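You operate a simulated robot arm through the tools that you are given. There is no shell and no other tool. Be economical: measure what you need, move in short steps, check, and stop when the job is done.

You run a simulated robot arm. Do the job below in one go: nothing can be reset, and whatever is moved stays where it is left.

JOB
Too few rows light: raise the current dial mark by mark till the tester counts three.
Fine: stop at the first mark that does it; then supply off, pins up and the board flat in the yellow tray.

Only the result counts: the job must be done as asked and must still hold three seconds after the hand-in. Knocking over, shifting, dropping, spilling or breaking anything else fails it.

ROBOT AND FRAMES
A 7-joint arm with a two-finger parallel gripper, fixed in place. Base frame: the origin is at the foot of the arm, x ahead of it, y to its left, z up; the work surface is at about z = 76. Units: cm, degrees, N and s.
Its first joint turns from -149.0 to 149.0 degrees. Payload 3.43 kg.
The tool frame sits at the grasp point between the pads (the TCP): z along the fingers, y along the line on which they close. The tips reach 3 cm beyond it. The gripper opens to 9.4 cm. The fingers are 2.8 cm wide and 1 cm thick; the gripper's body (5 by 9.6 cm) begins 5.5 cm behind the TCP.
Orientation is told as [roll, pitch, yaw] about the base's x, y, z axes, in that order, counted from this pose: with the fingers straight down and closing along the base's y, the tool's x points along the base's -x, its y along +y and its z along -z.

CONTROLS
- The arm moves only by the tool step_arm. Its argument "steps" is a list of rows, each a list of 7 numbers: the shift along the tool's x, y, z in mm, then the turn, a rotation vector about the tool's x, y, z in degrees, then the finger opening in mm, from 0 to 94. In form: [[x, y, z, wx, wy, wz, hand], ...]. A call has 1 to 20 rows; each row is the pose to reach, as a shift and turn from the pose commanded when the call began, along the tool's axes at that moment. Each row takes 0.2 s and may step no farther than 5 cm and 8.6 degrees from the row before; otherwise, or with a gripper value out of range, the whole call is refused. Where a pose cannot be reached the arm comes as near as it can. A force on the tool above 90 N (or 10 N above the force at the start of the call, whichever is more), or a blocked arm, ends the call early, and 0.2 s more pass. Each finger travels about 4.5 cm/s and halts on what it meets, pressing with about 43 N; the grip force reading is that of the motor and also rises with nothing between the fingers. The clock runs only during rows and for 0.2 s after the last one: add rows that repeat a pose to give the fingers time. It gives the time, the measured TCP pose, the force on the tool (base axes), the opening and the grip force at its end, in the units of the frame above (readings bear some noise), with the torque about the TCP (base axes, N m) and any sound that the robot's microphone picked up.
- Cameras (640 x 400 px; columns grow to the right, rows downward): "scene" is fixed at [4.91, 50.06, 154.69]; the picture's right is [0.06, -1.00, 0.00], its down [-0.66, -0.04, -0.75] and it looks along [0.75, 0.05, -0.67] (base axes); focal length 363 px, centre (320, 200). "wrist" rides on the gripper at [7.6, 1.4, -10.2] in the tool frame; the picture's right is [-0.18, 0.98, 0.00], its down [-0.75, -0.14, -0.64] and it looks along [-0.63, -0.12, 0.77] (tool axes); focal length 243 px, centre (320, 200). There is no depth. A picture from a camera that has moved, and an enlarged one, comes with that camera's place and axes in the base frame and with its lens.
- camera(camera): a new picture of that camera. It takes no simulated time.
- zoom(camera, box): a new picture of the part [left, top, right, bottom] of that camera's present view, enlarged. It takes no simulated time.
- sign_off(): hands the job in; it is judged then, once.

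Go step by step. Nothing tells you positions but the pictures and the camera data: compare them with the known pose of the tool, close in by small moves and look again before you grip or let go. The budget is 120 turns and 84 pictures, counting those below and the enlarged ones. Unless the task says otherwise, let go and move clear before handing in, and close with one line.

The tools are called after ">>>" as name(argument=value, ...) on one line, values as JSON. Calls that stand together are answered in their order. step_arm: Moves the arm, as the interface text tells. Its arguments: {"type":"object","properties":{"steps":{"type":"array","items":{"type":"array","items":{"type":"number"}}}},"required":["steps"]} The other tools are called the same way: camera (camera) takes a picture; zoom (camera, box) takes an enlarged picture of a part of a camera's view; sign_off () hands the job in.

At the start:

```text
t: 0.0
ee_pos: [95.8, 24.35, 113.6]
tcp_rot: [0.0, 0.0, 0.0]
ft_force: [0.0, -0.1, -0.5]
torque: [0.02, 0.05, 0.02]
finger_gap: 9.41
gripper_force: 0.1
```

scene: 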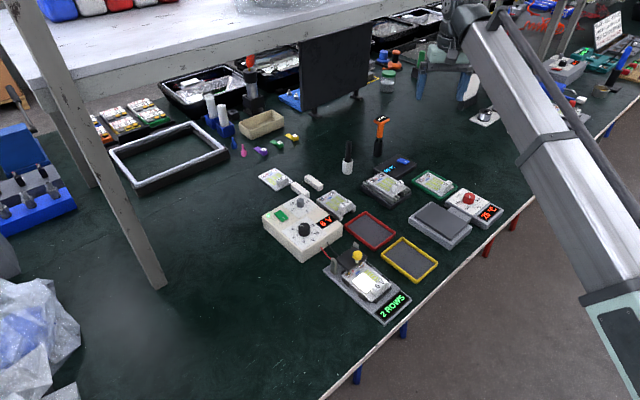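
wrist: 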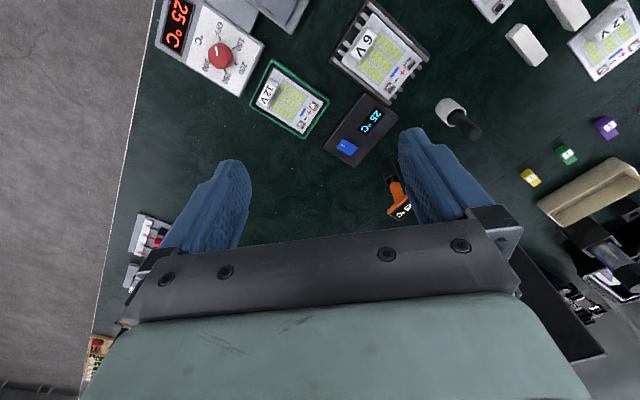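

I see a power supply with a dial, a tester with a board and a display "2 ROWS", and red and yellow trays. I'll enlarge the work area first.

>>> zoom(camera="scene", box=[250, 180, 360, 270])

>>> zoom(camera="scene", box=[310, 220, 450, 330])

>>> zoom(camera="scene", box=[320, 130, 520, 290])

```text
4.44 times, centred on (305, 225) of scene
camera zoom: at [4.91, 50.06, 154.69], right [0.06, -1.0, 0.0], down [-0.66, -0.04, -0.75], along [0.75, 0.05, -0.67], focal length 1613 px, centre (387, 89)
```

zoom: 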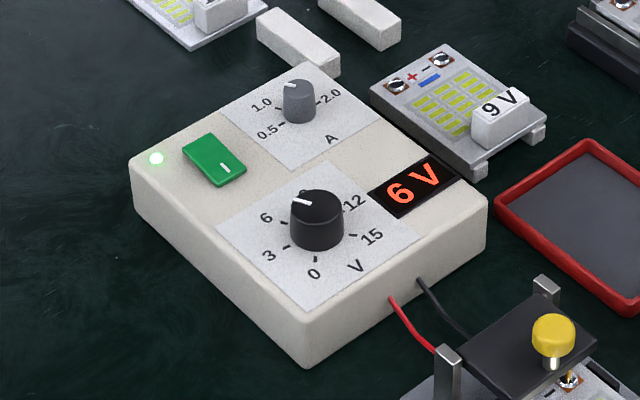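

```text
3.64 times, centred on (380, 275) of scene
camera zoom: at [4.91, 50.06, 154.69], right [0.06, -1.0, 0.0], down [-0.66, -0.04, -0.75], along [0.75, 0.05, -0.67], focal length 1320 px, centre (102, -73)
```

zoom: 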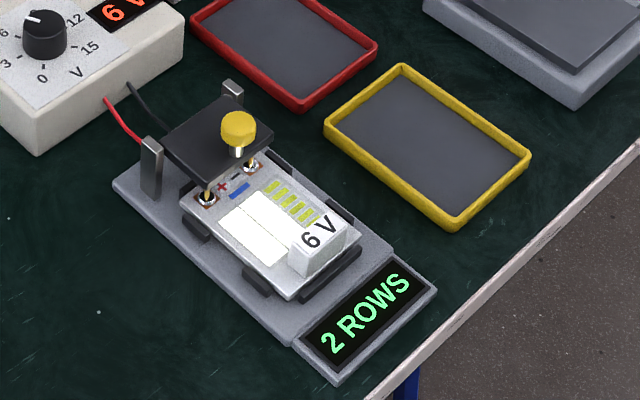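

```text
2.50 times, centred on (420, 210) of scene
camera zoom: at [4.91, 50.06, 154.69], right [0.06, -1.0, 0.0], down [-0.66, -0.04, -0.75], along [0.75, 0.05, -0.67], focal length 907 px, centre (70, 175)
```

zoom: 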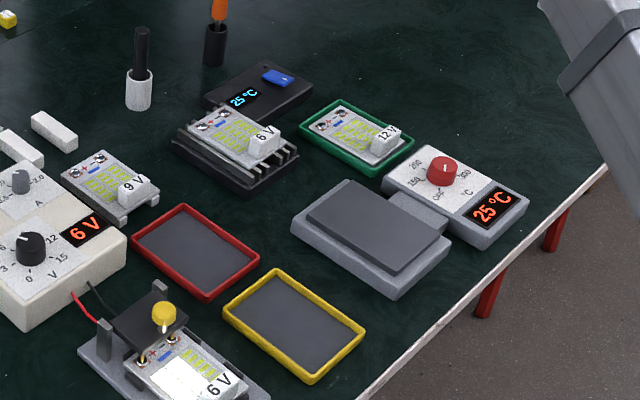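

The supply (6 V, on) is at about (78, 60), the tester at about (60, 43) and the yellow tray at about (68, 30). I'll move the hand over the supply for a closer look.

>>> step_arm(steps=[[30, 38, 0, 0, 0, 0, 94], [60, 76, 0, 0, 0, 0, 94], [90, 114, 0, 0, 0, 0, 94], [120, 152, 0, 0, 0, 0, 94], [150, 190, 0, 0, 0, 0, 94], [180, 228, 0, 0, 0, 0, 94], [210, 266, 0, 0, 0, 0, 94], [230, 290, 0, 0, 0, 0, 94]])

>>> camera(camera="wrist")

```text
t: 1.8
ee_pos: [72.72, 53.26, 113.71]
tcp_rot: [0.0, 0.0, 0.0]
ft_force: [-0.7, 0.6, -0.9]
torque: [0.02, 0.01, -0.02]
finger_gap: 9.36
gripper_force: 0.0
```

```text
78 pictures are left
camera wrist: at [65.19, 54.8, 123.95], right [0.18, 0.98, 0.0], down [0.75, -0.14, 0.64], along [0.63, -0.12, -0.77], focal length 243 px, centre (320, 200)
```

wrist: 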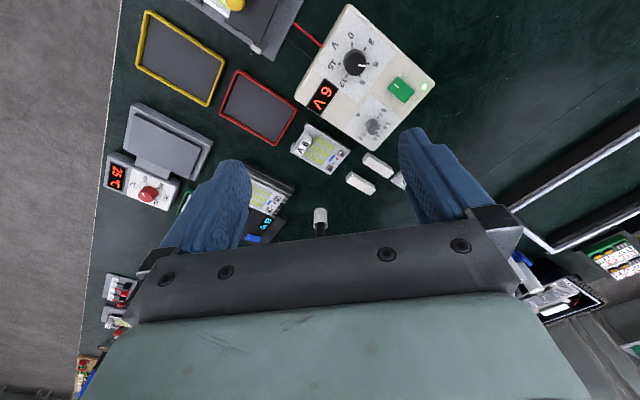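

The supply is in view; I'll enlarge it and the current dial.

>>> zoom(camera="wrist", box=[290, 0, 450, 160])

>>> zoom(camera="scene", box=[285, 185, 345, 240])

```text
2.50 times, centred on (370, 80) of wrist
camera zoom: at [65.19, 54.8, 123.95], right [0.18, 0.98, 0.0], down [0.75, -0.14, 0.64], along [0.63, -0.12, -0.77], focal length 606 px, centre (195, 500)
```

zoom: 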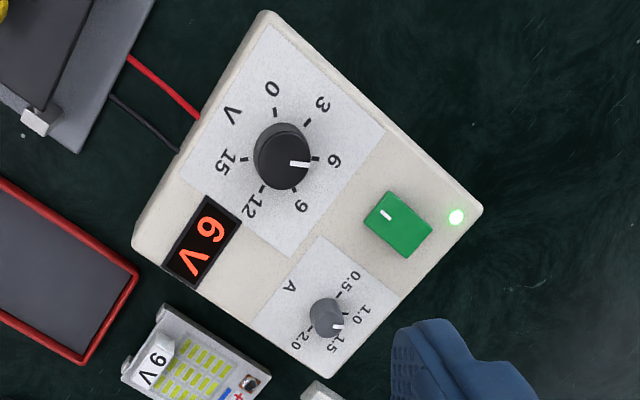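

```text
7.27 times, centred on (315, 212) of scene
camera zoom: at [4.91, 50.06, 154.69], right [0.06, -1.0, 0.0], down [-0.66, -0.04, -0.75], along [0.75, 0.05, -0.67], focal length 2639 px, centre (356, 109)
```

zoom: 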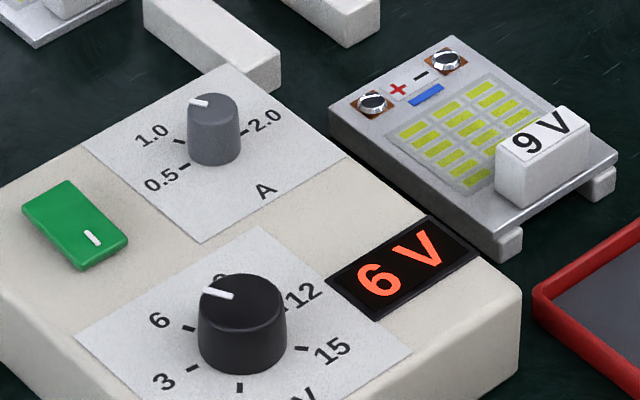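

The dial marks run 0.5–2.0 A clockwise seen from above. I'll enlarge the current knob further.

>>> zoom(camera="wrist", box=[350, 92, 400, 160])

>>> zoom(camera="scene", box=[292, 188, 318, 208])

```text
5.88 times, centred on (375, 126) of wrist
camera zoom: at [65.19, 54.8, 123.95], right [0.18, 0.98, 0.0], down [0.75, -0.14, 0.64], along [0.63, -0.12, -0.77], focal length 1427 px, centre (-4, 635)
```

zoom: 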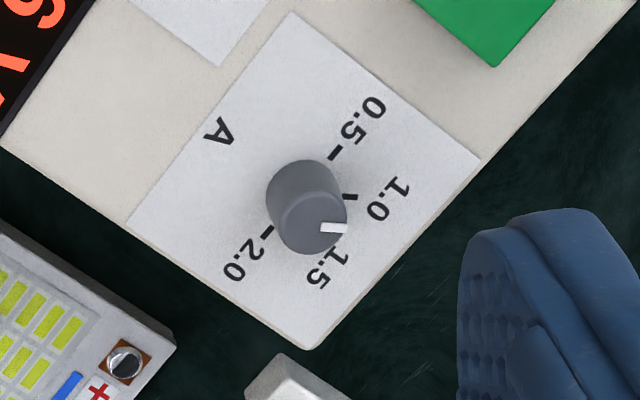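

```text
16.00 times, centred on (305, 198) of scene
camera zoom: at [4.91, 50.06, 154.69], right [0.06, -1.0, 0.0], down [-0.66, -0.04, -0.75], along [0.75, 0.05, -0.67], focal length 5806 px, centre (560, 232)
```

zoom: 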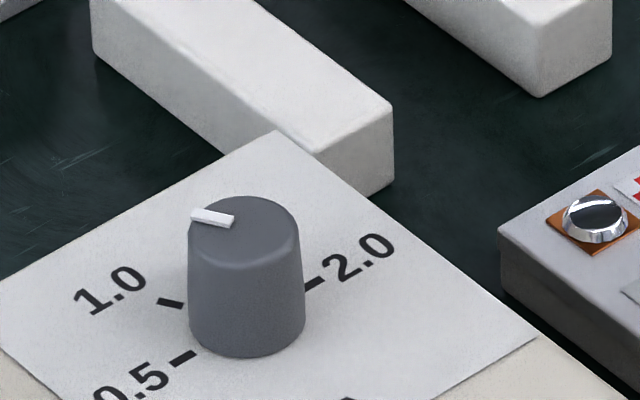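

The pointer stands at 1.0 A, with marks about 60° apart. The knob is at about (84.4, 60.9), with its top at z≈83.5, near the reach limit. I'll move above it with the fingers half closed and see whether the arm gets there.

>>> step_arm(steps=[[-20, 13, 20, 0, 0, -7, 80], [-40, 26, 40, 0, 0, -14, 70], [-60, 39, 65, 0, 0, -21, 60], [-80, 52, 90, 0, 0, -28, 50], [-100, 64, 115, 0, 0, -32, 45], [-117, 76, 137, 0, 0, -36, 45], [-117, 76, 137, 0, 0, -36, 45]])

>>> camera(camera="wrist")

```text
t: 3.4
ee_pos: [84.43, 60.94, 100.0]
tcp_rot: [0.0, -0.1, 36.1]
ft_force: [1.1, 0.2, 0.4]
torque: [-0.01, -0.01, -0.02]
finger_gap: 4.5
gripper_force: 0.0
```

```text
73 pictures are left
camera wrist: at [77.54, 57.69, 110.19], right [-0.43, 0.9, 0.0], down [0.69, 0.33, 0.64], along [0.58, 0.28, -0.77], focal length 243 px, centre (320, 200)
```

wrist: 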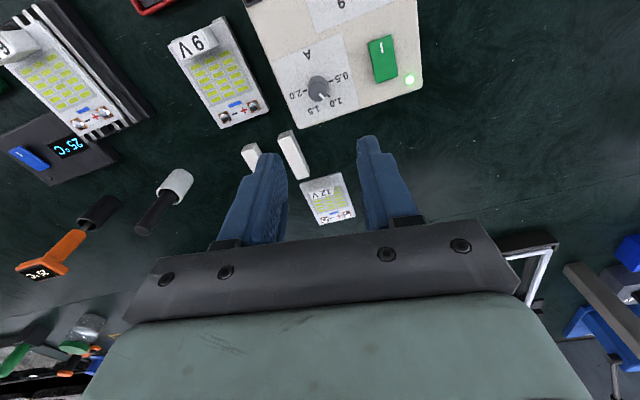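

The knob sits where predicted (column 319, row 93), so the position is good. I'll descend to just above it.

>>> step_arm(steps=[[0, 0, 40, 0, 0, 0, 45], [0, 0, 80, 0, 0, 0, 45], [0, 0, 115, 0, 0, 0, 45], [0, 0, 115, 0, 0, 0, 45]])

>>> camera(camera="wrist")

>>> zoom(camera="scene", box=[260, 140, 360, 230])

```text
t: 4.4
ee_pos: [84.56, 61.0, 88.46]
tcp_rot: [0.0, 0.0, 36.0]
ft_force: [0.0, -0.3, -0.3]
torque: [0.0, 0.0, 0.0]
finger_gap: 4.51
gripper_force: 0.0
```

```text
72 pictures are left
camera wrist: at [77.52, 57.69, 98.67], right [-0.43, 0.9, 0.0], down [0.69, 0.33, 0.64], along [0.58, 0.28, -0.77], focal length 243 px, centre (320, 200)
```

wrist: 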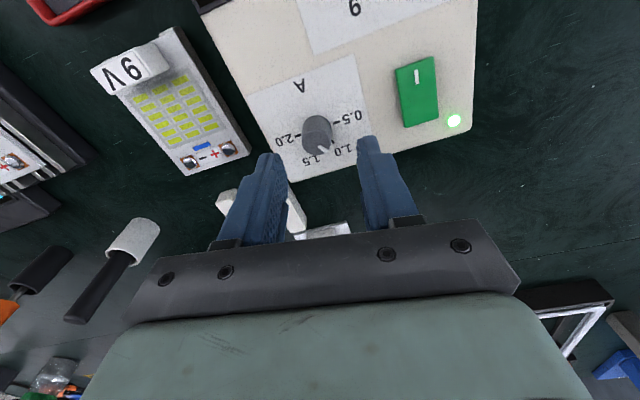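

```text
4.44 times, centred on (310, 185) of scene
camera zoom: at [4.91, 50.06, 154.69], right [0.06, -1.0, 0.0], down [-0.66, -0.04, -0.75], along [0.75, 0.05, -0.67], focal length 1613 px, centre (364, 267)
```

zoom: 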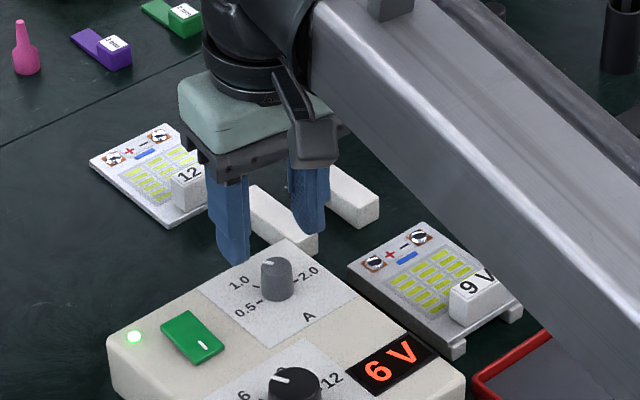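

Aligned. I'll descend so the tips hover just above the panel, keeping the fingers open.

>>> step_arm(steps=[[0, 0, 20, 0, 0, 0, 45], [0, 0, 38, 0, 0, 0, 45], [0, 0, 38, 0, 0, 0, 45]])

>>> zoom(camera="wrist", box=[240, 80, 400, 240])

>>> zoom(camera="scene", box=[280, 160, 340, 220])

```text
t: 5.2
ee_pos: [84.4, 61.08, 84.59]
tcp_rot: [-0.1, 0.2, 35.9]
ft_force: [0.0, 0.2, -0.4]
torque: [-0.04, 0.0, 0.01]
finger_gap: 4.47
gripper_force: 0.1
```

```text
2.50 times, centred on (320, 160) of wrist
camera zoom: at [77.51, 57.69, 94.92], right [-0.43, 0.9, 0.0], down [0.69, 0.33, 0.64], along [0.58, 0.28, -0.77], focal length 606 px, centre (320, 300)
```

zoom: 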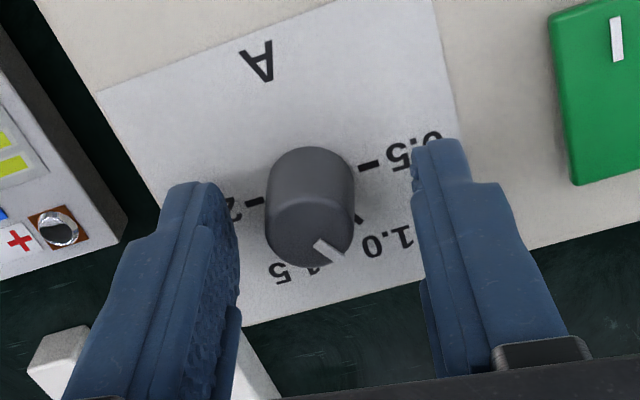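

```text
6.67 times, centred on (310, 190) of scene
camera zoom: at [4.91, 50.06, 154.69], right [0.06, -1.0, 0.0], down [-0.66, -0.04, -0.75], along [0.75, 0.05, -0.67], focal length 2419 px, centre (387, 267)
```

zoom: 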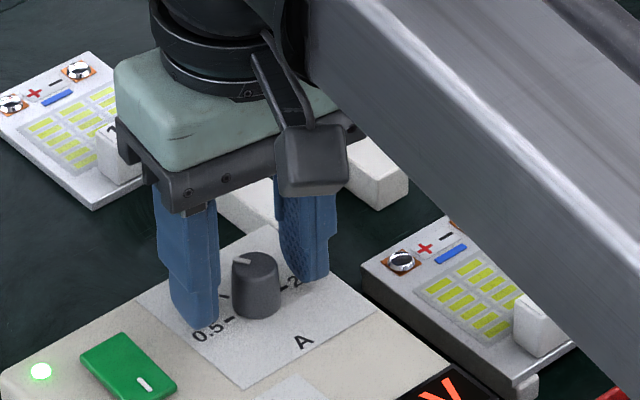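

The knob is about 2 mm off-centre along the closing line. I'll correct that and grip.

>>> step_arm(steps=[[0, -2, 0, 0, 0, 0, 45], [0, -2, 0, 0, 0, 0, 15], [0, -2, 0, 0, 0, 0, 15], [0, -2, 0, 0, 0, 0, 15], [0, -2, 0, 0, 0, 0, 15]])

>>> zoom(camera="wrist", box=[240, 80, 400, 240])

```text
t: 6.4
ee_pos: [84.49, 60.81, 84.52]
tcp_rot: [0.0, -0.1, 36.0]
ft_force: [0.9, -1.6, -0.7]
torque: [0.0, -0.14, -0.02]
finger_gap: 2.11
gripper_force: 45.4
```

```text
2.50 times, centred on (320, 160) of wrist
camera zoom: at [77.65, 57.51, 94.93], right [-0.43, 0.9, 0.0], down [0.69, 0.33, 0.64], along [0.58, 0.28, -0.77], focal length 606 px, centre (320, 300)
```

zoom: 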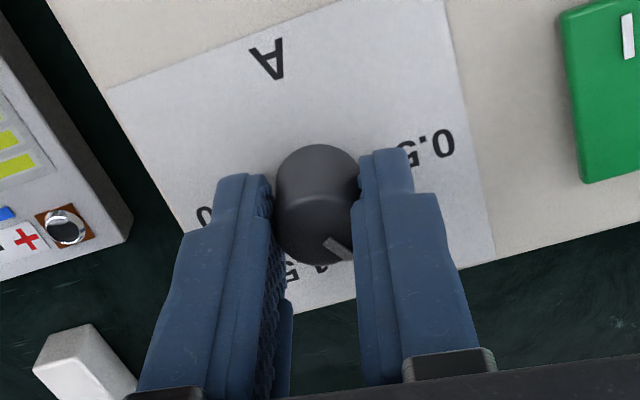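

Gripped at 2.1 cm. I'll turn clockwise toward 1.5 A, in small steps.

>>> step_arm(steps=[[0, -2, 0, 0, 0, 6, 15], [0, -2, 0, 0, 0, 12, 15], [0, -2, 0, 0, 0, 18, 15], [0, -2, 0, 0, 0, 24, 15], [0, -2, 0, 0, 0, 30, 15], [0, -2, 0, 0, 0, 30, 15]])

>>> zoom(camera="wrist", box=[240, 80, 400, 240])

>>> zoom(camera="scene", box=[310, 220, 450, 330])

```text
t: 7.8
ee_pos: [84.54, 60.71, 84.68]
tcp_rot: [0.1, 0.0, 5.9]
ft_force: [-10.0, 13.1, -0.6]
torque: [0.48, 0.09, -0.04]
finger_gap: 2.11
gripper_force: 44.4
```

```text
2.50 times, centred on (320, 160) of wrist
camera zoom: at [76.96, 61.4, 94.94], right [0.08, 1.0, 0.0], down [0.76, -0.06, 0.64], along [0.64, -0.05, -0.77], focal length 606 px, centre (320, 300)
```

zoom: 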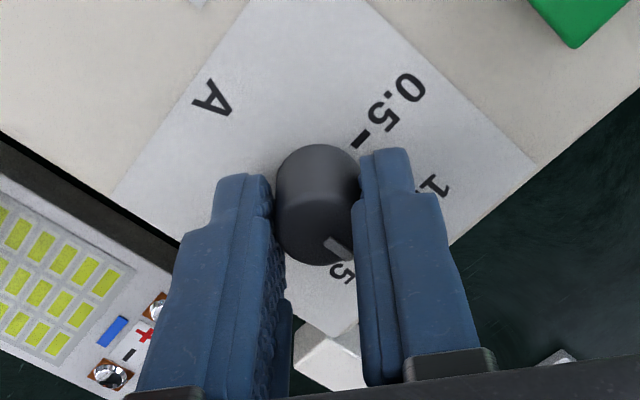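

```text
3.64 times, centred on (380, 275) of scene
camera zoom: at [4.91, 50.06, 154.69], right [0.06, -1.0, 0.0], down [-0.66, -0.04, -0.75], along [0.75, 0.05, -0.67], focal length 1320 px, centre (102, -73)
```

zoom: 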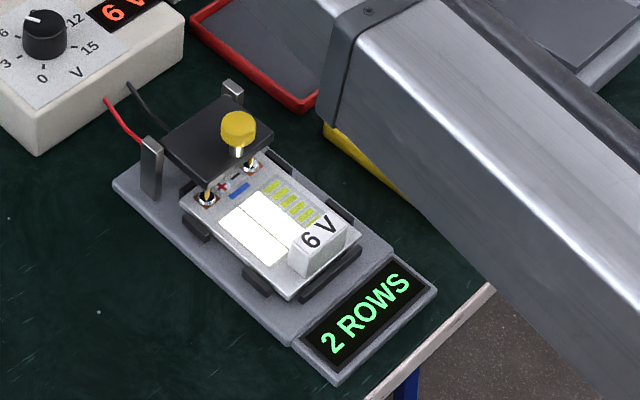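

The knob turns with the hand. I repeated the 2 mm shift by mistake, which caused the side load, so I'll undo it and turn the remaining 30°.

>>> step_arm(steps=[[1, 1.7, 0, 0, 0, 0, 15], [1, 1.7, 0, 0, 0, 6, 15], [1, 1.7, 0, 0, 0, 12, 15], [1, 1.7, 0, 0, 0, 18, 15], [1, 1.7, 0, 0, 0, 24, 15], [1, 1.7, 0, 0, 0, 28, 15], [1, 1.7, 0, 0, 0, 28, 15]])

>>> zoom(camera="wrist", box=[240, 80, 400, 240])

>>> zoom(camera="scene", box=[310, 220, 450, 330])

```text
t: 9.4
ee_pos: [84.47, 60.6, 84.64]
tcp_rot: [-0.1, 0.0, -22.1]
ft_force: [-3.7, -3.3, 1.8]
torque: [-0.13, 0.02, 0.0]
finger_gap: 2.12
gripper_force: 45.1
```

```text
2.50 times, centred on (320, 160) of wrist
camera zoom: at [78.14, 64.96, 94.93], right [0.54, 0.84, 0.0], down [0.64, -0.41, 0.64], along [0.54, -0.35, -0.77], focal length 606 px, centre (320, 300)
```

zoom: 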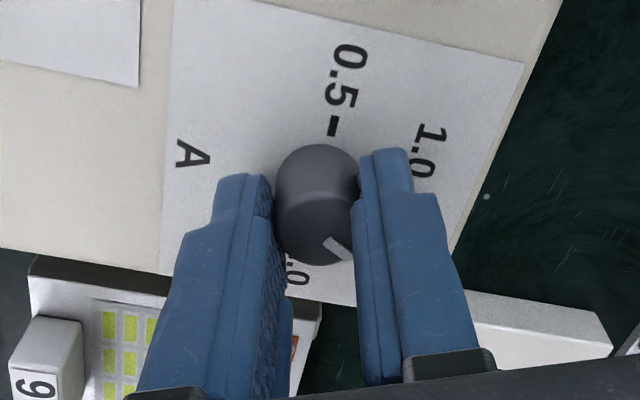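

```text
3.64 times, centred on (380, 275) of scene
camera zoom: at [4.91, 50.06, 154.69], right [0.06, -1.0, 0.0], down [-0.66, -0.04, -0.75], along [0.75, 0.05, -0.67], focal length 1320 px, centre (102, -73)
```

zoom: 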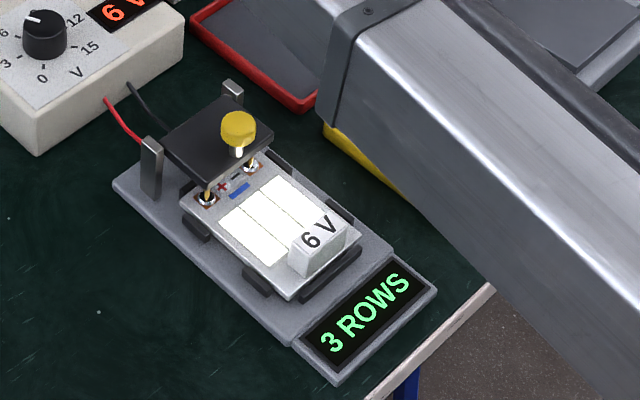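

The tester now reads 3 ROWS. I'll open, rise, and check the pointer is on the 1.5 mark.

>>> step_arm(steps=[[0, 0, 0, 0, 0, 0, 45], [0, 0, 0, 0, 0, 0, 45], [0, 0, 0, 0, 0, 0, 45], [0, 0, -30, 0, 0, 0, 45], [0, 0, -70, 0, 0, 0, 45]])

>>> zoom(camera="wrist", box=[240, 50, 400, 210])

>>> zoom(camera="scene", box=[280, 180, 350, 240])

```text
t: 10.6
ee_pos: [84.68, 60.82, 91.73]
tcp_rot: [0.0, 0.0, -22.0]
ft_force: [0.2, 0.4, 0.6]
torque: [0.0, 0.0, -0.01]
finger_gap: 4.52
gripper_force: 0.1
```

```text
2.50 times, centred on (320, 130) of wrist
camera zoom: at [78.13, 65.03, 101.97], right [0.54, 0.84, 0.0], down [0.65, -0.41, 0.64], along [0.54, -0.35, -0.77], focal length 606 px, centre (320, 375)
```

zoom: 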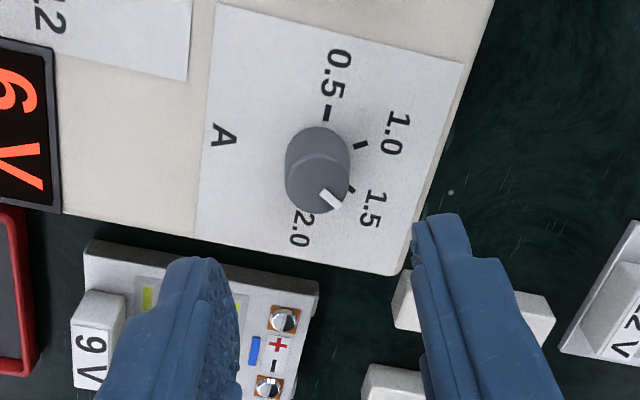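

```text
6.67 times, centred on (315, 210) of scene
camera zoom: at [4.91, 50.06, 154.69], right [0.06, -1.0, 0.0], down [-0.66, -0.04, -0.75], along [0.75, 0.05, -0.67], focal length 2419 px, centre (353, 133)
```

zoom: 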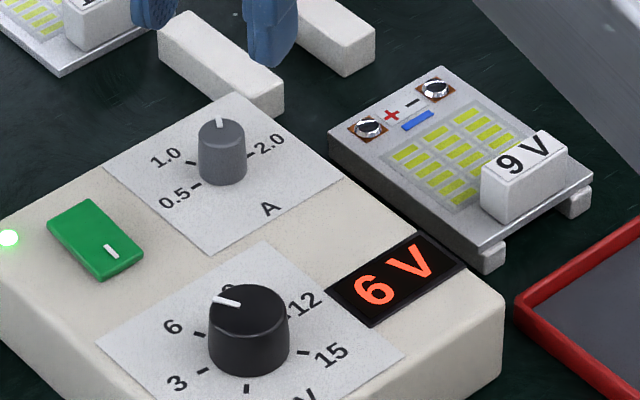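

The pointer sits on 1.5 A. Next is the green rocker switch, so I'll look at it closely.

>>> zoom(camera="scene", box=[268, 202, 298, 226])

>>> camera(camera="wrist")

```text
16.00 times, centred on (283, 214) of scene
camera zoom: at [4.91, 50.06, 154.69], right [0.06, -1.0, 0.0], down [-0.66, -0.04, -0.75], along [0.75, 0.05, -0.67], focal length 5806 px, centre (912, -24)
```

zoom: 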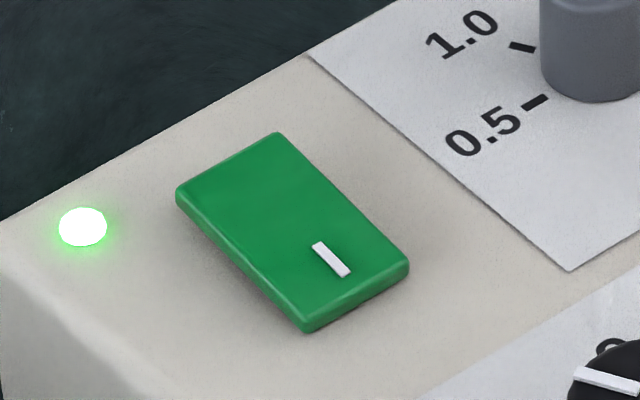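

```text
60 pictures are left
camera wrist: at [78.13, 65.03, 101.97], right [0.54, 0.84, 0.0], down [0.65, -0.41, 0.64], along [0.54, -0.35, -0.77], focal length 243 px, centre (320, 200)
```

wrist: 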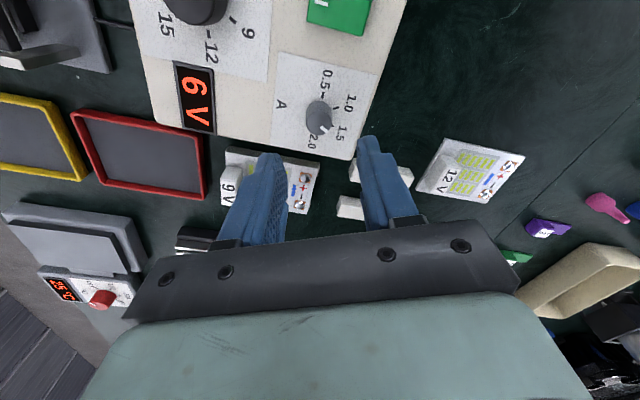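

The rocker is pressed at its "I" end (near side), and the raised end is at about (79.8, 67.0). I'll close the fingers and hover over that end, aligned with the switch.

>>> step_arm(steps=[[23, 12, 0, 0, 0, 6, 20], [46, 25, 0, 0, 0, 12, 0], [69, 37, 0, 0, 0, 17, 0], [69, 37, 20, 0, 0, 17, 0], [69, 37, 38, 0, 0, 17, 0], [69, 37, 38, 0, 0, 17, 0]])

>>> zoom(camera="wrist", box=[220, 60, 420, 220])

>>> zoom(camera="scene", box=[260, 180, 320, 230])

```text
t: 12.0
ee_pos: [79.63, 66.81, 87.88]
tcp_rot: [0.0, -0.1, -39.0]
ft_force: [0.5, -0.1, 0.7]
torque: [0.0, -0.02, -0.03]
finger_gap: 0.0
gripper_force: 33.4
```

```text
2.50 times, centred on (320, 140) of wrist
camera zoom: at [74.58, 72.73, 98.09], right [0.76, 0.65, 0.0], down [0.5, -0.58, 0.64], along [0.42, -0.49, -0.77], focal length 606 px, centre (320, 350)
```

zoom: 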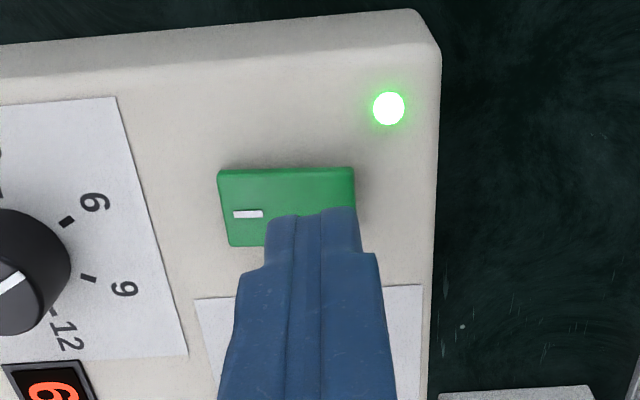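

```text
8.00 times, centred on (290, 205) of scene
camera zoom: at [4.91, 50.06, 154.69], right [0.06, -1.0, 0.0], down [-0.66, -0.04, -0.75], along [0.75, 0.05, -0.67], focal length 2903 px, centre (560, 160)
```

zoom: 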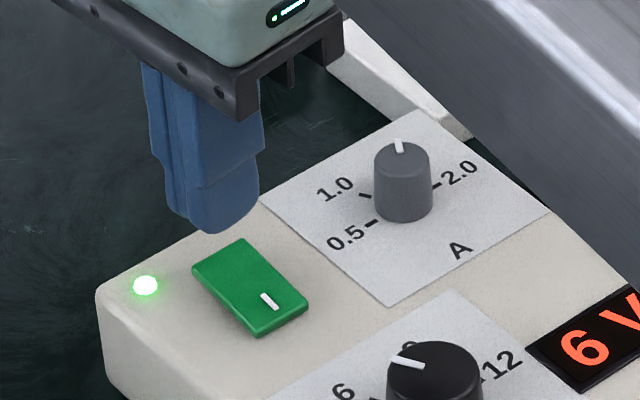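

The hover is nearly right, so I'll shift 5 mm toward the far end and 3 mm sideways, then press down gradually.

>>> step_arm(steps=[[-3, 5, 0, 0, 0, 0, 0], [-3, 5, 15, 0, 0, 0, 0], [-3, 5, 22, 0, 0, 0, 0], [-3, 5, 26, 0, 0, 0, 0], [-3, 5, 29, 0, 0, 0, 0], [-3, 5, 31, 0, 0, 0, 0]])

>>> zoom(camera="wrist", box=[220, 60, 420, 220])

>>> zoom(camera="scene", box=[260, 180, 440, 330])

```text
t: 13.4
ee_pos: [80.01, 66.91, 84.74]
tcp_rot: [0.0, 0.1, -39.0]
ft_force: [0.9, -0.1, 3.4]
torque: [-0.02, 0.04, -0.01]
finger_gap: 0.0
gripper_force: 32.9
```

```text
2.50 times, centred on (320, 140) of wrist
camera zoom: at [75.17, 72.91, 95.06], right [0.76, 0.65, 0.0], down [0.5, -0.58, 0.64], along [0.42, -0.49, -0.77], focal length 606 px, centre (320, 350)
```

zoom: 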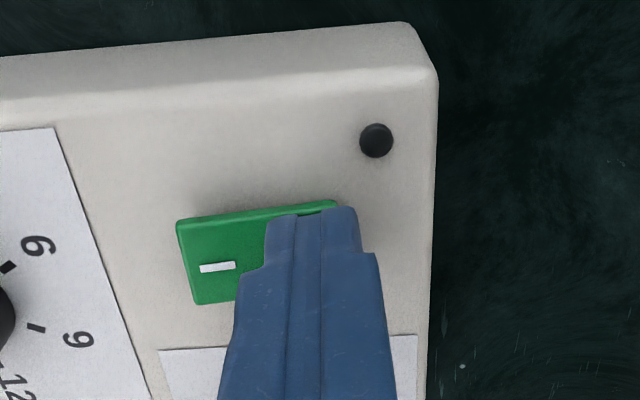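

```text
2.67 times, centred on (350, 255) of scene
camera zoom: at [4.91, 50.06, 154.69], right [0.06, -1.0, 0.0], down [-0.66, -0.04, -0.75], along [0.75, 0.05, -0.67], focal length 968 px, centre (240, 53)
```

zoom: 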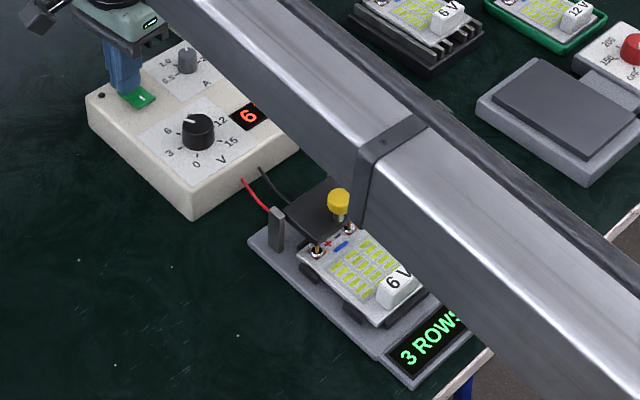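

The LED is dark, so the supply is off. Now I'll rise and move over the tester.

>>> step_arm(steps=[[0, 0, -40, 0, 0, 0, 0], [0, 0, -80, 0, 0, 0, 0], [0, 0, -120, 0, 0, 0, 0], [0, 0, -160, 0, 0, 0, 0], [-4, -40, -180, 0, 0, -5, 0], [-8, -80, -200, 0, 0, -10, 30], [-12, -120, -200, 0, 0, -15, 50], [-16, -160, -200, 0, 0, -20, 50], [-20, -200, -200, 0, 0, -25, 50], [-24, -240, -200, 0, 0, -30, 50], [-27, -280, -200, 0, 0, -35, 50], [-30, -320, -200, 0, 0, -39, 50], [-30, -320, -200, 0, 0, -39, 50]])

>>> camera(camera="wrist")

>>> zoom(camera="scene", box=[250, 180, 440, 330])

```text
t: 16.2
ee_pos: [62.37, 40.31, 104.71]
tcp_rot: [0.0, 0.1, 0.1]
ft_force: [1.0, 0.3, 0.0]
torque: [0.0, -0.04, -0.04]
finger_gap: 4.99
gripper_force: 0.1
```

```text
55 pictures are left
camera wrist: at [54.77, 41.71, 115.02], right [0.18, 0.98, 0.0], down [0.75, -0.14, 0.64], along [0.63, -0.12, -0.77], focal length 243 px, centre (320, 200)
```

wrist: 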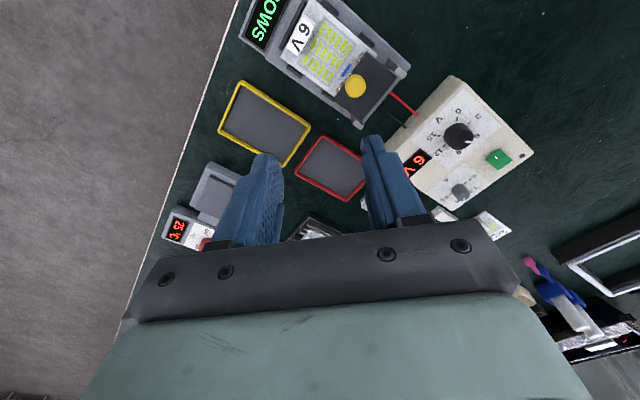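

```text
2.67 times, centred on (345, 255) of scene
camera zoom: at [4.91, 50.06, 154.69], right [0.06, -1.0, 0.0], down [-0.66, -0.04, -0.75], along [0.75, 0.05, -0.67], focal length 968 px, centre (253, 53)
```

zoom: 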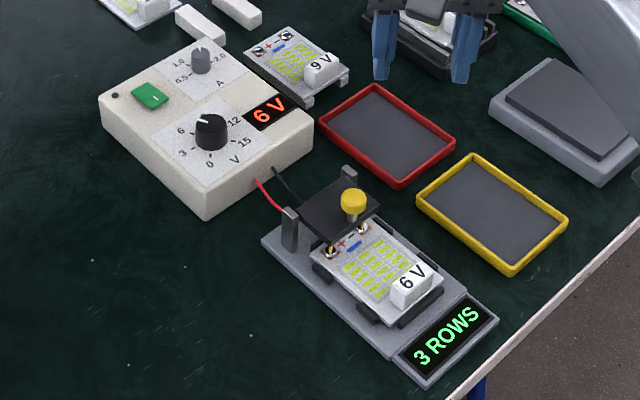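

>>> zoom(camera="wrist", box=[230, 0, 420, 140])

>>> zoom(camera="scene", box=[330, 240, 400, 300])

```text
2.86 times, centred on (325, 70) of wrist
camera zoom: at [54.77, 41.71, 115.02], right [0.18, 0.98, 0.0], down [0.75, -0.14, 0.64], along [0.63, -0.12, -0.77], focal length 693 px, centre (306, 571)
```

zoom: 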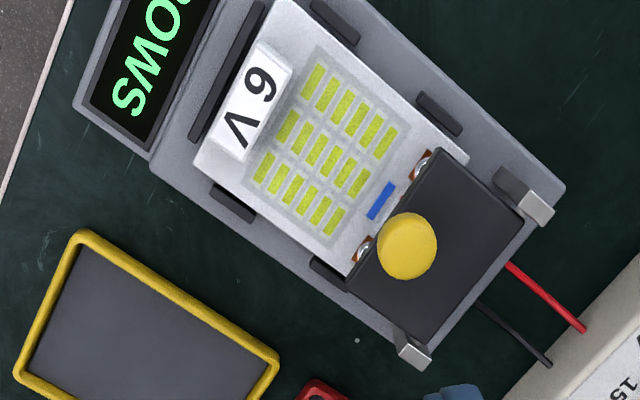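

```text
6.67 times, centred on (365, 270) of scene
camera zoom: at [4.91, 50.06, 154.69], right [0.06, -1.0, 0.0], down [-0.66, -0.04, -0.75], along [0.75, 0.05, -0.67], focal length 2419 px, centre (20, -267)
```

zoom: 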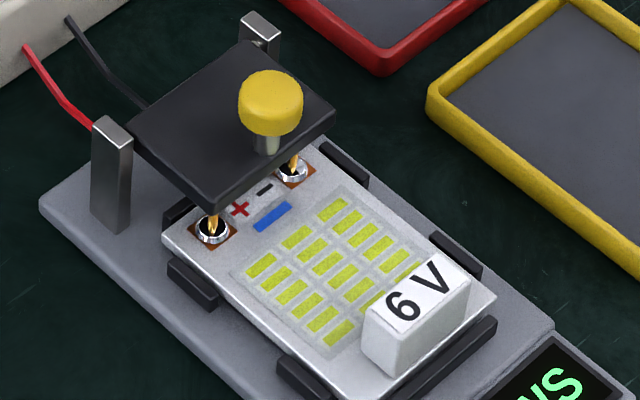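

The pin head is a black plate between two posts, apparently hinged at the rear, with a yellow knob at the front at about (62.9, 44.5, top 86). I'll hover above the knob with the fingers closing parallel to the hinge line.

>>> step_arm(steps=[[-1, 8, 15, 0, 0, -8, 45], [-2, 16, 30, 0, 0, -16, 45], [-3, 24, 45, 0, 0, -24, 45], [-4, 32, 60, 0, 0, -32, 45], [-5, 42, 75, 0, 0, -39, 45], [-5, 42, 97, 0, 0, -39, 45], [-5, 42, 97, 0, 0, -39, 45]])

>>> zoom(camera="wrist", box=[200, 40, 440, 240])

>>> zoom(camera="scene", box=[310, 210, 410, 300])

```text
t: 17.8
ee_pos: [62.76, 44.49, 94.94]
tcp_rot: [0.0, 0.0, 39.1]
ft_force: [0.6, -0.8, -0.4]
torque: [0.01, 0.01, -0.01]
finger_gap: 4.5
gripper_force: 0.1
```

```text
2.00 times, centred on (320, 140) of wrist
camera zoom: at [56.07, 40.82, 105.27], right [-0.48, 0.88, 0.0], down [0.67, 0.36, 0.64], along [0.56, 0.31, -0.77], focal length 485 px, centre (320, 320)
```

zoom: 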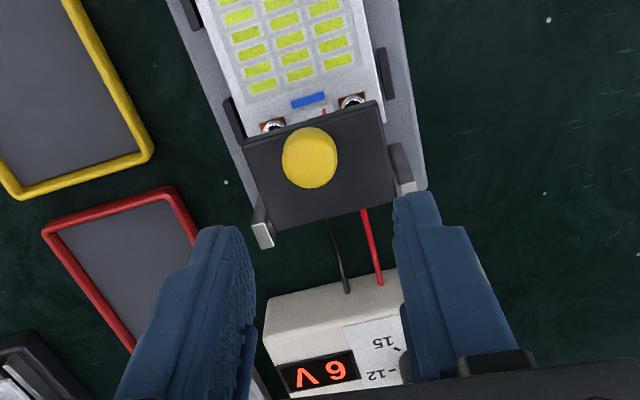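

```text
4.44 times, centred on (360, 255) of scene
camera zoom: at [4.91, 50.06, 154.69], right [0.06, -1.0, 0.0], down [-0.66, -0.04, -0.75], along [0.75, 0.05, -0.67], focal length 1613 px, centre (142, -44)
```

zoom: 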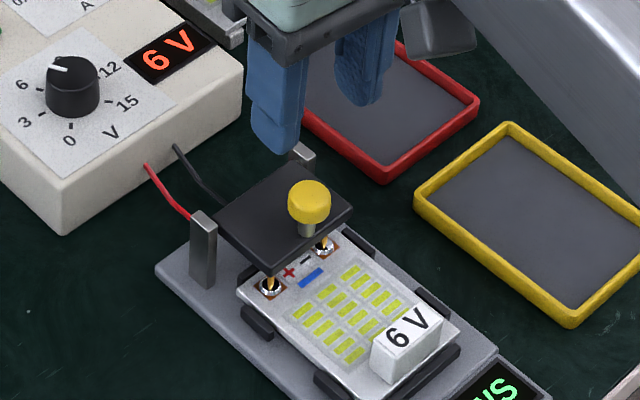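

The knob is 3 mm off to one side. I'll correct that, turn 6° more to match the posts, and descend around it.

>>> step_arm(steps=[[1, -2.7, 20, 0, 0, -3, 45], [1, -2.7, 45, 0, 0, -6, 45], [1, -2.7, 65, 0, 0, -6, 45], [1, -2.7, 80, 0, 0, -6, 45], [1, -2.7, 80, 0, 0, -6, 45]])

>>> zoom(camera="wrist", box=[200, 40, 440, 240])

>>> zoom(camera="scene", box=[310, 210, 410, 300])

```text
t: 19.0
ee_pos: [62.81, 44.17, 86.91]
tcp_rot: [-0.1, 0.1, 45.0]
ft_force: [0.5, -0.1, 0.2]
torque: [0.0, 0.02, 0.02]
finger_gap: 4.51
gripper_force: 0.0
```

```text
2.00 times, centred on (320, 140) of wrist
camera zoom: at [56.52, 39.83, 97.26], right [-0.56, 0.83, 0.0], down [0.63, 0.43, 0.64], along [0.53, 0.36, -0.77], focal length 485 px, centre (320, 320)
```

zoom: 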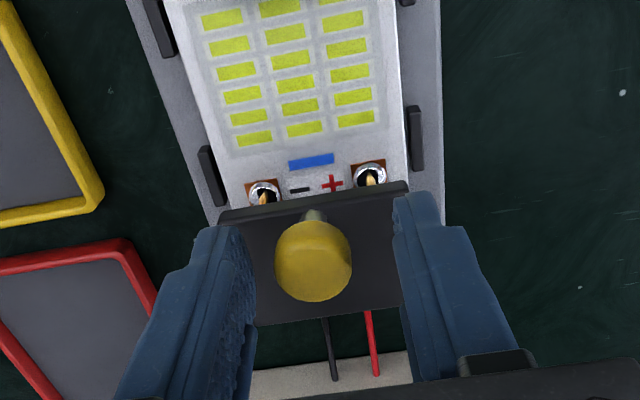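

```text
4.44 times, centred on (360, 255) of scene
camera zoom: at [4.91, 50.06, 154.69], right [0.06, -1.0, 0.0], down [-0.66, -0.04, -0.75], along [0.75, 0.05, -0.67], focal length 1613 px, centre (142, -44)
```

zoom: 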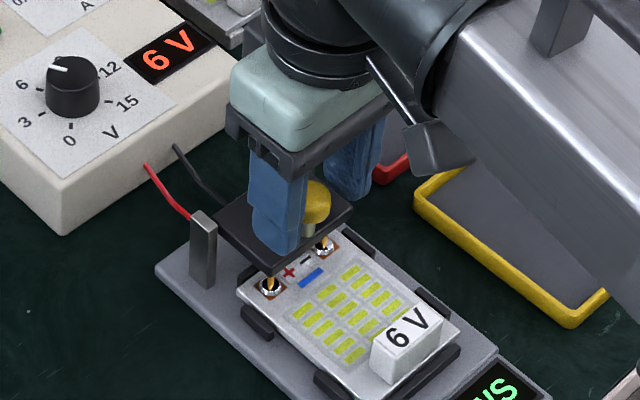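

Small correction, then I'll grip the knob.

>>> step_arm(steps=[[2, -2, 0, 0, 0, 0, 45], [2, -2, 0, 0, 0, 0, 15], [2, -2, 0, 0, 0, 0, 15], [2, -2, 0, 0, 0, 0, 15], [2, -2, 0, 0, 0, 0, 15]])

>>> zoom(camera="wrist", box=[200, 40, 440, 240])

```text
t: 20.2
ee_pos: [62.92, 43.89, 87.01]
tcp_rot: [-0.1, 0.1, 44.9]
ft_force: [8.7, -8.9, -0.5]
torque: [-0.26, -0.27, -0.08]
finger_gap: 2.32
gripper_force: 45.2
```

```text
2.00 times, centred on (320, 140) of wrist
camera zoom: at [56.6, 39.51, 97.28], right [-0.56, 0.83, 0.0], down [0.63, 0.43, 0.64], along [0.53, 0.36, -0.77], focal length 485 px, centre (320, 320)
```

zoom: 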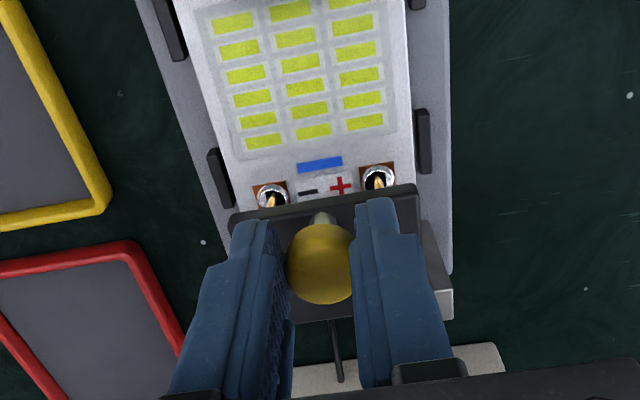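

Gripped at 2.3 cm. I'll try an 8° opening arc about the rear hinge and check the force.

>>> step_arm(steps=[[0, -1, 0, 0, 0, 0, 15], [-3, -1, -2.7, 0, 4, 0, 15], [-6.2, -1, -5.2, 0, 8, 0, 15], [-6.2, -1, -5.2, 0, 8, 0, 15]])

>>> zoom(camera="wrist", box=[200, 40, 440, 240])

>>> zoom(camera="scene", box=[310, 210, 410, 300])

```text
t: 21.2
ee_pos: [63.53, 44.36, 87.6]
tcp_rot: [0.1, 7.9, 45.1]
ft_force: [10.1, 6.6, 8.1]
torque: [0.76, -0.66, 0.01]
finger_gap: 2.31
gripper_force: 45.2
```

```text
2.00 times, centred on (320, 140) of wrist
camera zoom: at [58.22, 41.07, 98.81], right [-0.57, 0.82, -0.02], down [0.69, 0.49, 0.53], along [0.45, 0.29, -0.85], focal length 485 px, centre (320, 320)
```

zoom: 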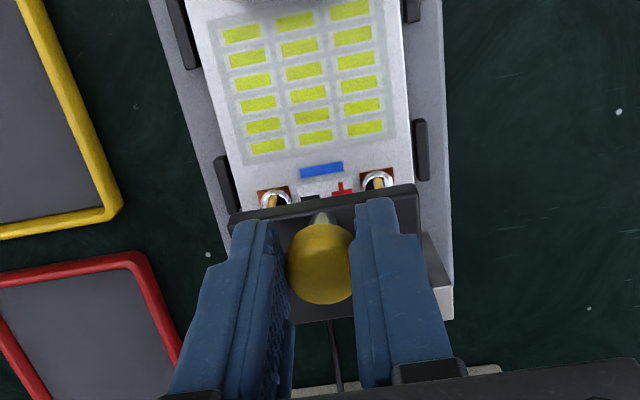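

```text
4.44 times, centred on (360, 255) of scene
camera zoom: at [4.91, 50.06, 154.69], right [0.06, -1.0, 0.0], down [-0.66, -0.04, -0.75], along [0.75, 0.05, -0.67], focal length 1613 px, centre (142, -44)
```

zoom: 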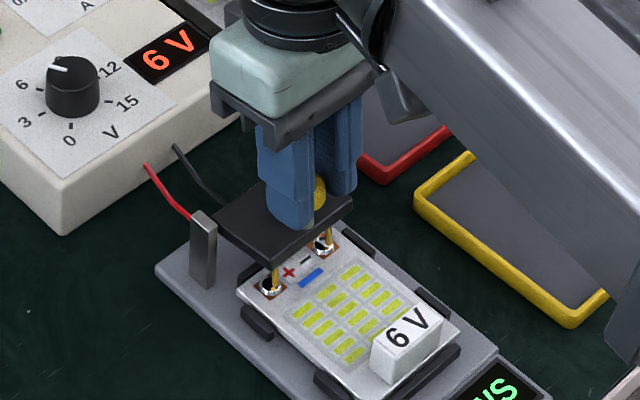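

The plate swings up on the rear hinge as expected. I'll continue the arc.

>>> step_arm(steps=[[-4.5, 0, -2.7, 0, 4, 0, 15], [-8, 0, -5.1, 0, 8, 0, 15], [-11.8, 0, -7.3, 0, 12, 0, 15], [-15.8, 0, -9.2, 0, 16, 0, 15], [-19.8, 0, -10.8, 0, 20, 0, 15], [-24, 0, -12.1, 0, 24, 0, 15], [-24, 0, -12.1, 0, 24, 0, 15]])

>>> zoom(camera="scene", box=[310, 210, 410, 300])

```text
t: 22.2
ee_pos: [64.46, 45.3, 86.26]
tcp_rot: [-0.1, 20.9, 45.0]
ft_force: [-1.1, 2.5, -31.0]
torque: [0.2, -0.08, -0.06]
finger_gap: 2.39
gripper_force: 7.7
out of reach, approached as far as the arm can: row 4, 5
stopped in row 5: the force on the tool passed its limit at 135 N (the readings are from after the stop); the commanded pose is now the measured one
```

```text
4.44 times, centred on (360, 255) of scene
camera zoom: at [4.91, 50.06, 154.69], right [0.06, -1.0, 0.0], down [-0.66, -0.04, -0.75], along [0.75, 0.05, -0.67], focal length 1613 px, centre (142, -44)
```

zoom: 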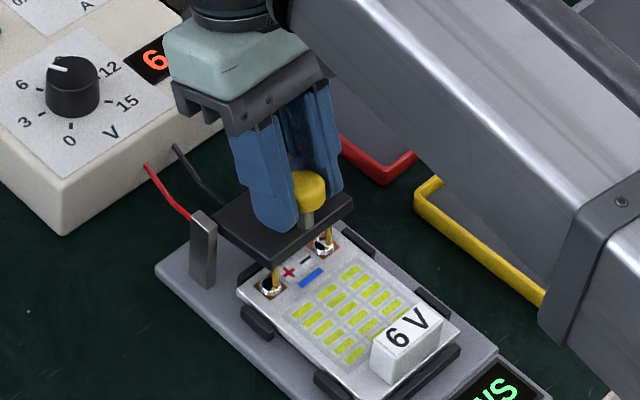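

The arm can't tilt further that way and the knob has slipped in the grip. I'll release, back off, and return the tool to vertical; then I can lift with the knob pivoting between the pads.

>>> step_arm(steps=[[0, 0, 0, 0, 0, 0, 45], [0, 0, 0, 0, 0, 0, 45], [0, 0, 0, 0, 0, 0, 45], [0, 0, -20, 0, 0, 0, 45], [0, 0, -40, 0, 0, 0, 45], [0, 0, -70, 0, 0, 0, 45], [0, 0, -70, 0, -7, 0, 45], [0, 0, -70, 0, -14, 0, 45], [0, 0, -70, 0, -21, 0, 45], [0, 0, -70, 0, -21, 0, 45]])

>>> zoom(camera="wrist", box=[200, 40, 440, 240])

>>> zoom(camera="scene", box=[310, 210, 410, 300])

```text
t: 24.4
ee_pos: [66.33, 47.1, 92.92]
tcp_rot: [-0.2, 0.1, 45.0]
ft_force: [0.4, 0.5, 0.3]
torque: [0.03, 0.0, 0.01]
finger_gap: 4.5
gripper_force: 0.0
out of reach, approached as far as the arm can: row 5, 6
```

```text
2.00 times, centred on (320, 140) of wrist
camera zoom: at [59.95, 42.78, 103.13], right [-0.56, 0.83, 0.0], down [0.63, 0.44, 0.64], along [0.53, 0.36, -0.77], focal length 485 px, centre (320, 320)
```

zoom: 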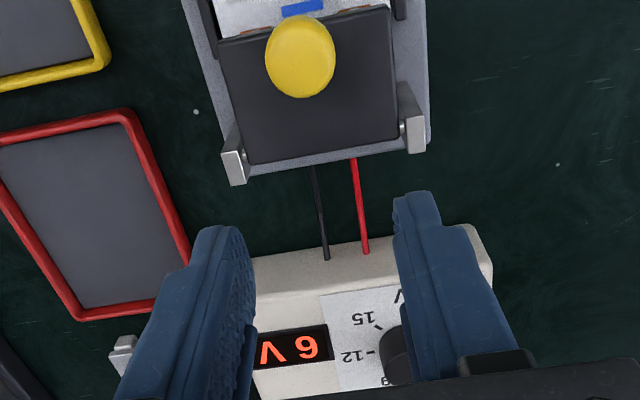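

```text
4.44 times, centred on (360, 255) of scene
camera zoom: at [4.91, 50.06, 154.69], right [0.06, -1.0, 0.0], down [-0.66, -0.04, -0.75], along [0.75, 0.05, -0.67], focal length 1613 px, centre (142, -44)
```

zoom: 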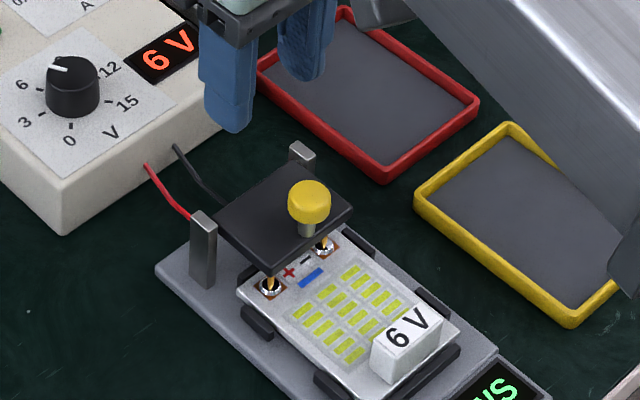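

The plate fell back closed and nothing is disturbed. It won't hold partway, so it has to swing past vertical. I'll go back to the knob with the tool vertical, gripping near the fingertips.

>>> step_arm(steps=[[23, 0, 0, 0, 0, 0, 45], [46.8, 0, 0, 0, 0, 0, 45], [46.8, 0, 30, 0, 0, 0, 45], [46.8, 0, 56, 0, 0, 0, 45], [46.8, 0, 56, 0, 0, 0, 45], [46.8, 0, 56, 0, 0, 0, 15], [46.8, 0, 56, 0, 0, 0, 15], [46.8, 0, 56, 0, 0, 0, 15], [46.8, 0, 56, 0, 0, 0, 15]])

>>> zoom(camera="wrist", box=[200, 40, 440, 240])

```text
t: 26.4
ee_pos: [62.98, 43.82, 87.29]
tcp_rot: [-0.2, 0.2, 45.1]
ft_force: [-3.2, 3.5, -3.2]
torque: [0.05, 0.24, 0.02]
finger_gap: 2.34
gripper_force: 44.7
```

```text
2.00 times, centred on (320, 140) of wrist
camera zoom: at [56.62, 39.53, 97.55], right [-0.57, 0.82, 0.0], down [0.63, 0.44, 0.64], along [0.53, 0.36, -0.77], focal length 485 px, centre (320, 320)
```

zoom: 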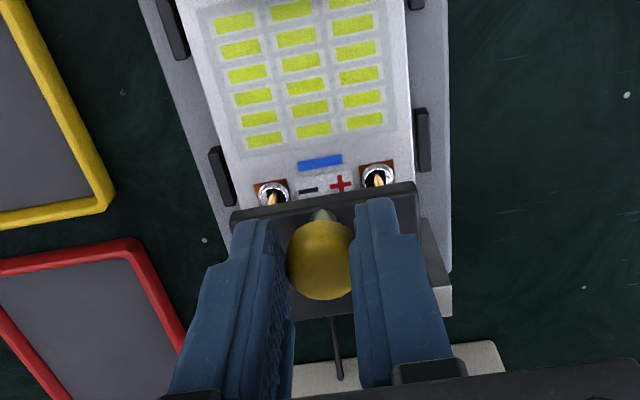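

Good centred grip. I'll lift along the arc with the tool upright, the first 30°.

>>> step_arm(steps=[[-2.5, 0, -3.3, 0, 0, 0, 15], [-5.1, 0, -6.3, 0, 0, 0, 15], [-8, 0, -9, 0, 0, 0, 15], [-11.2, 0, -11.6, 0, 0, 0, 15], [-14.6, 0, -13.8, 0, 0, 0, 15], [-18.2, 0, -15.8, 0, 0, 0, 15], [-18.2, 0, -15.8, 0, 0, 0, 15]])

>>> zoom(camera="scene", box=[310, 210, 410, 300])

>>> zoom(camera="wrist", box=[200, 40, 440, 240])

```text
t: 28.0
ee_pos: [64.15, 44.81, 88.93]
tcp_rot: [-0.1, 0.5, 45.0]
ft_force: [-25.0, -9.9, 8.3]
torque: [-0.86, 1.32, 0.0]
finger_gap: 2.11
gripper_force: 45.1
```

```text
4.44 times, centred on (360, 255) of scene
camera zoom: at [4.91, 50.06, 154.69], right [0.06, -1.0, 0.0], down [-0.66, -0.04, -0.75], along [0.75, 0.05, -0.67], focal length 1613 px, centre (142, -44)
```

zoom: 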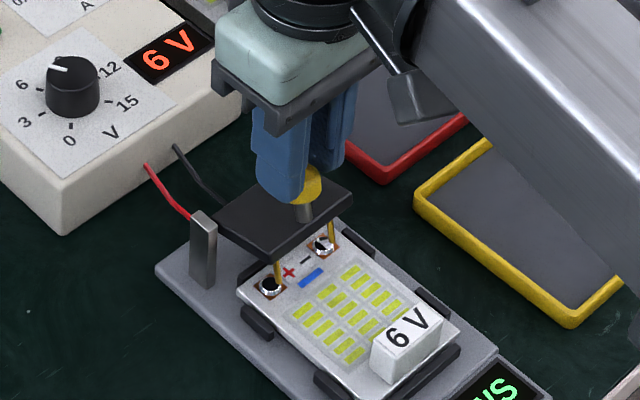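

```text
2.00 times, centred on (320, 140) of wrist
camera zoom: at [57.78, 40.69, 99.26], right [-0.56, 0.83, 0.0], down [0.64, 0.44, 0.64], along [0.53, 0.36, -0.77], focal length 485 px, centre (320, 320)
```

zoom: 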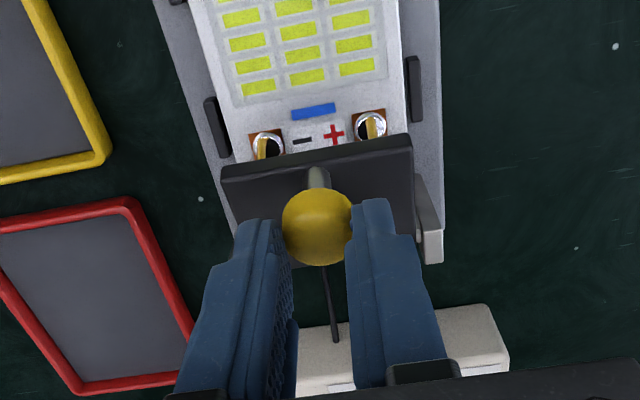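

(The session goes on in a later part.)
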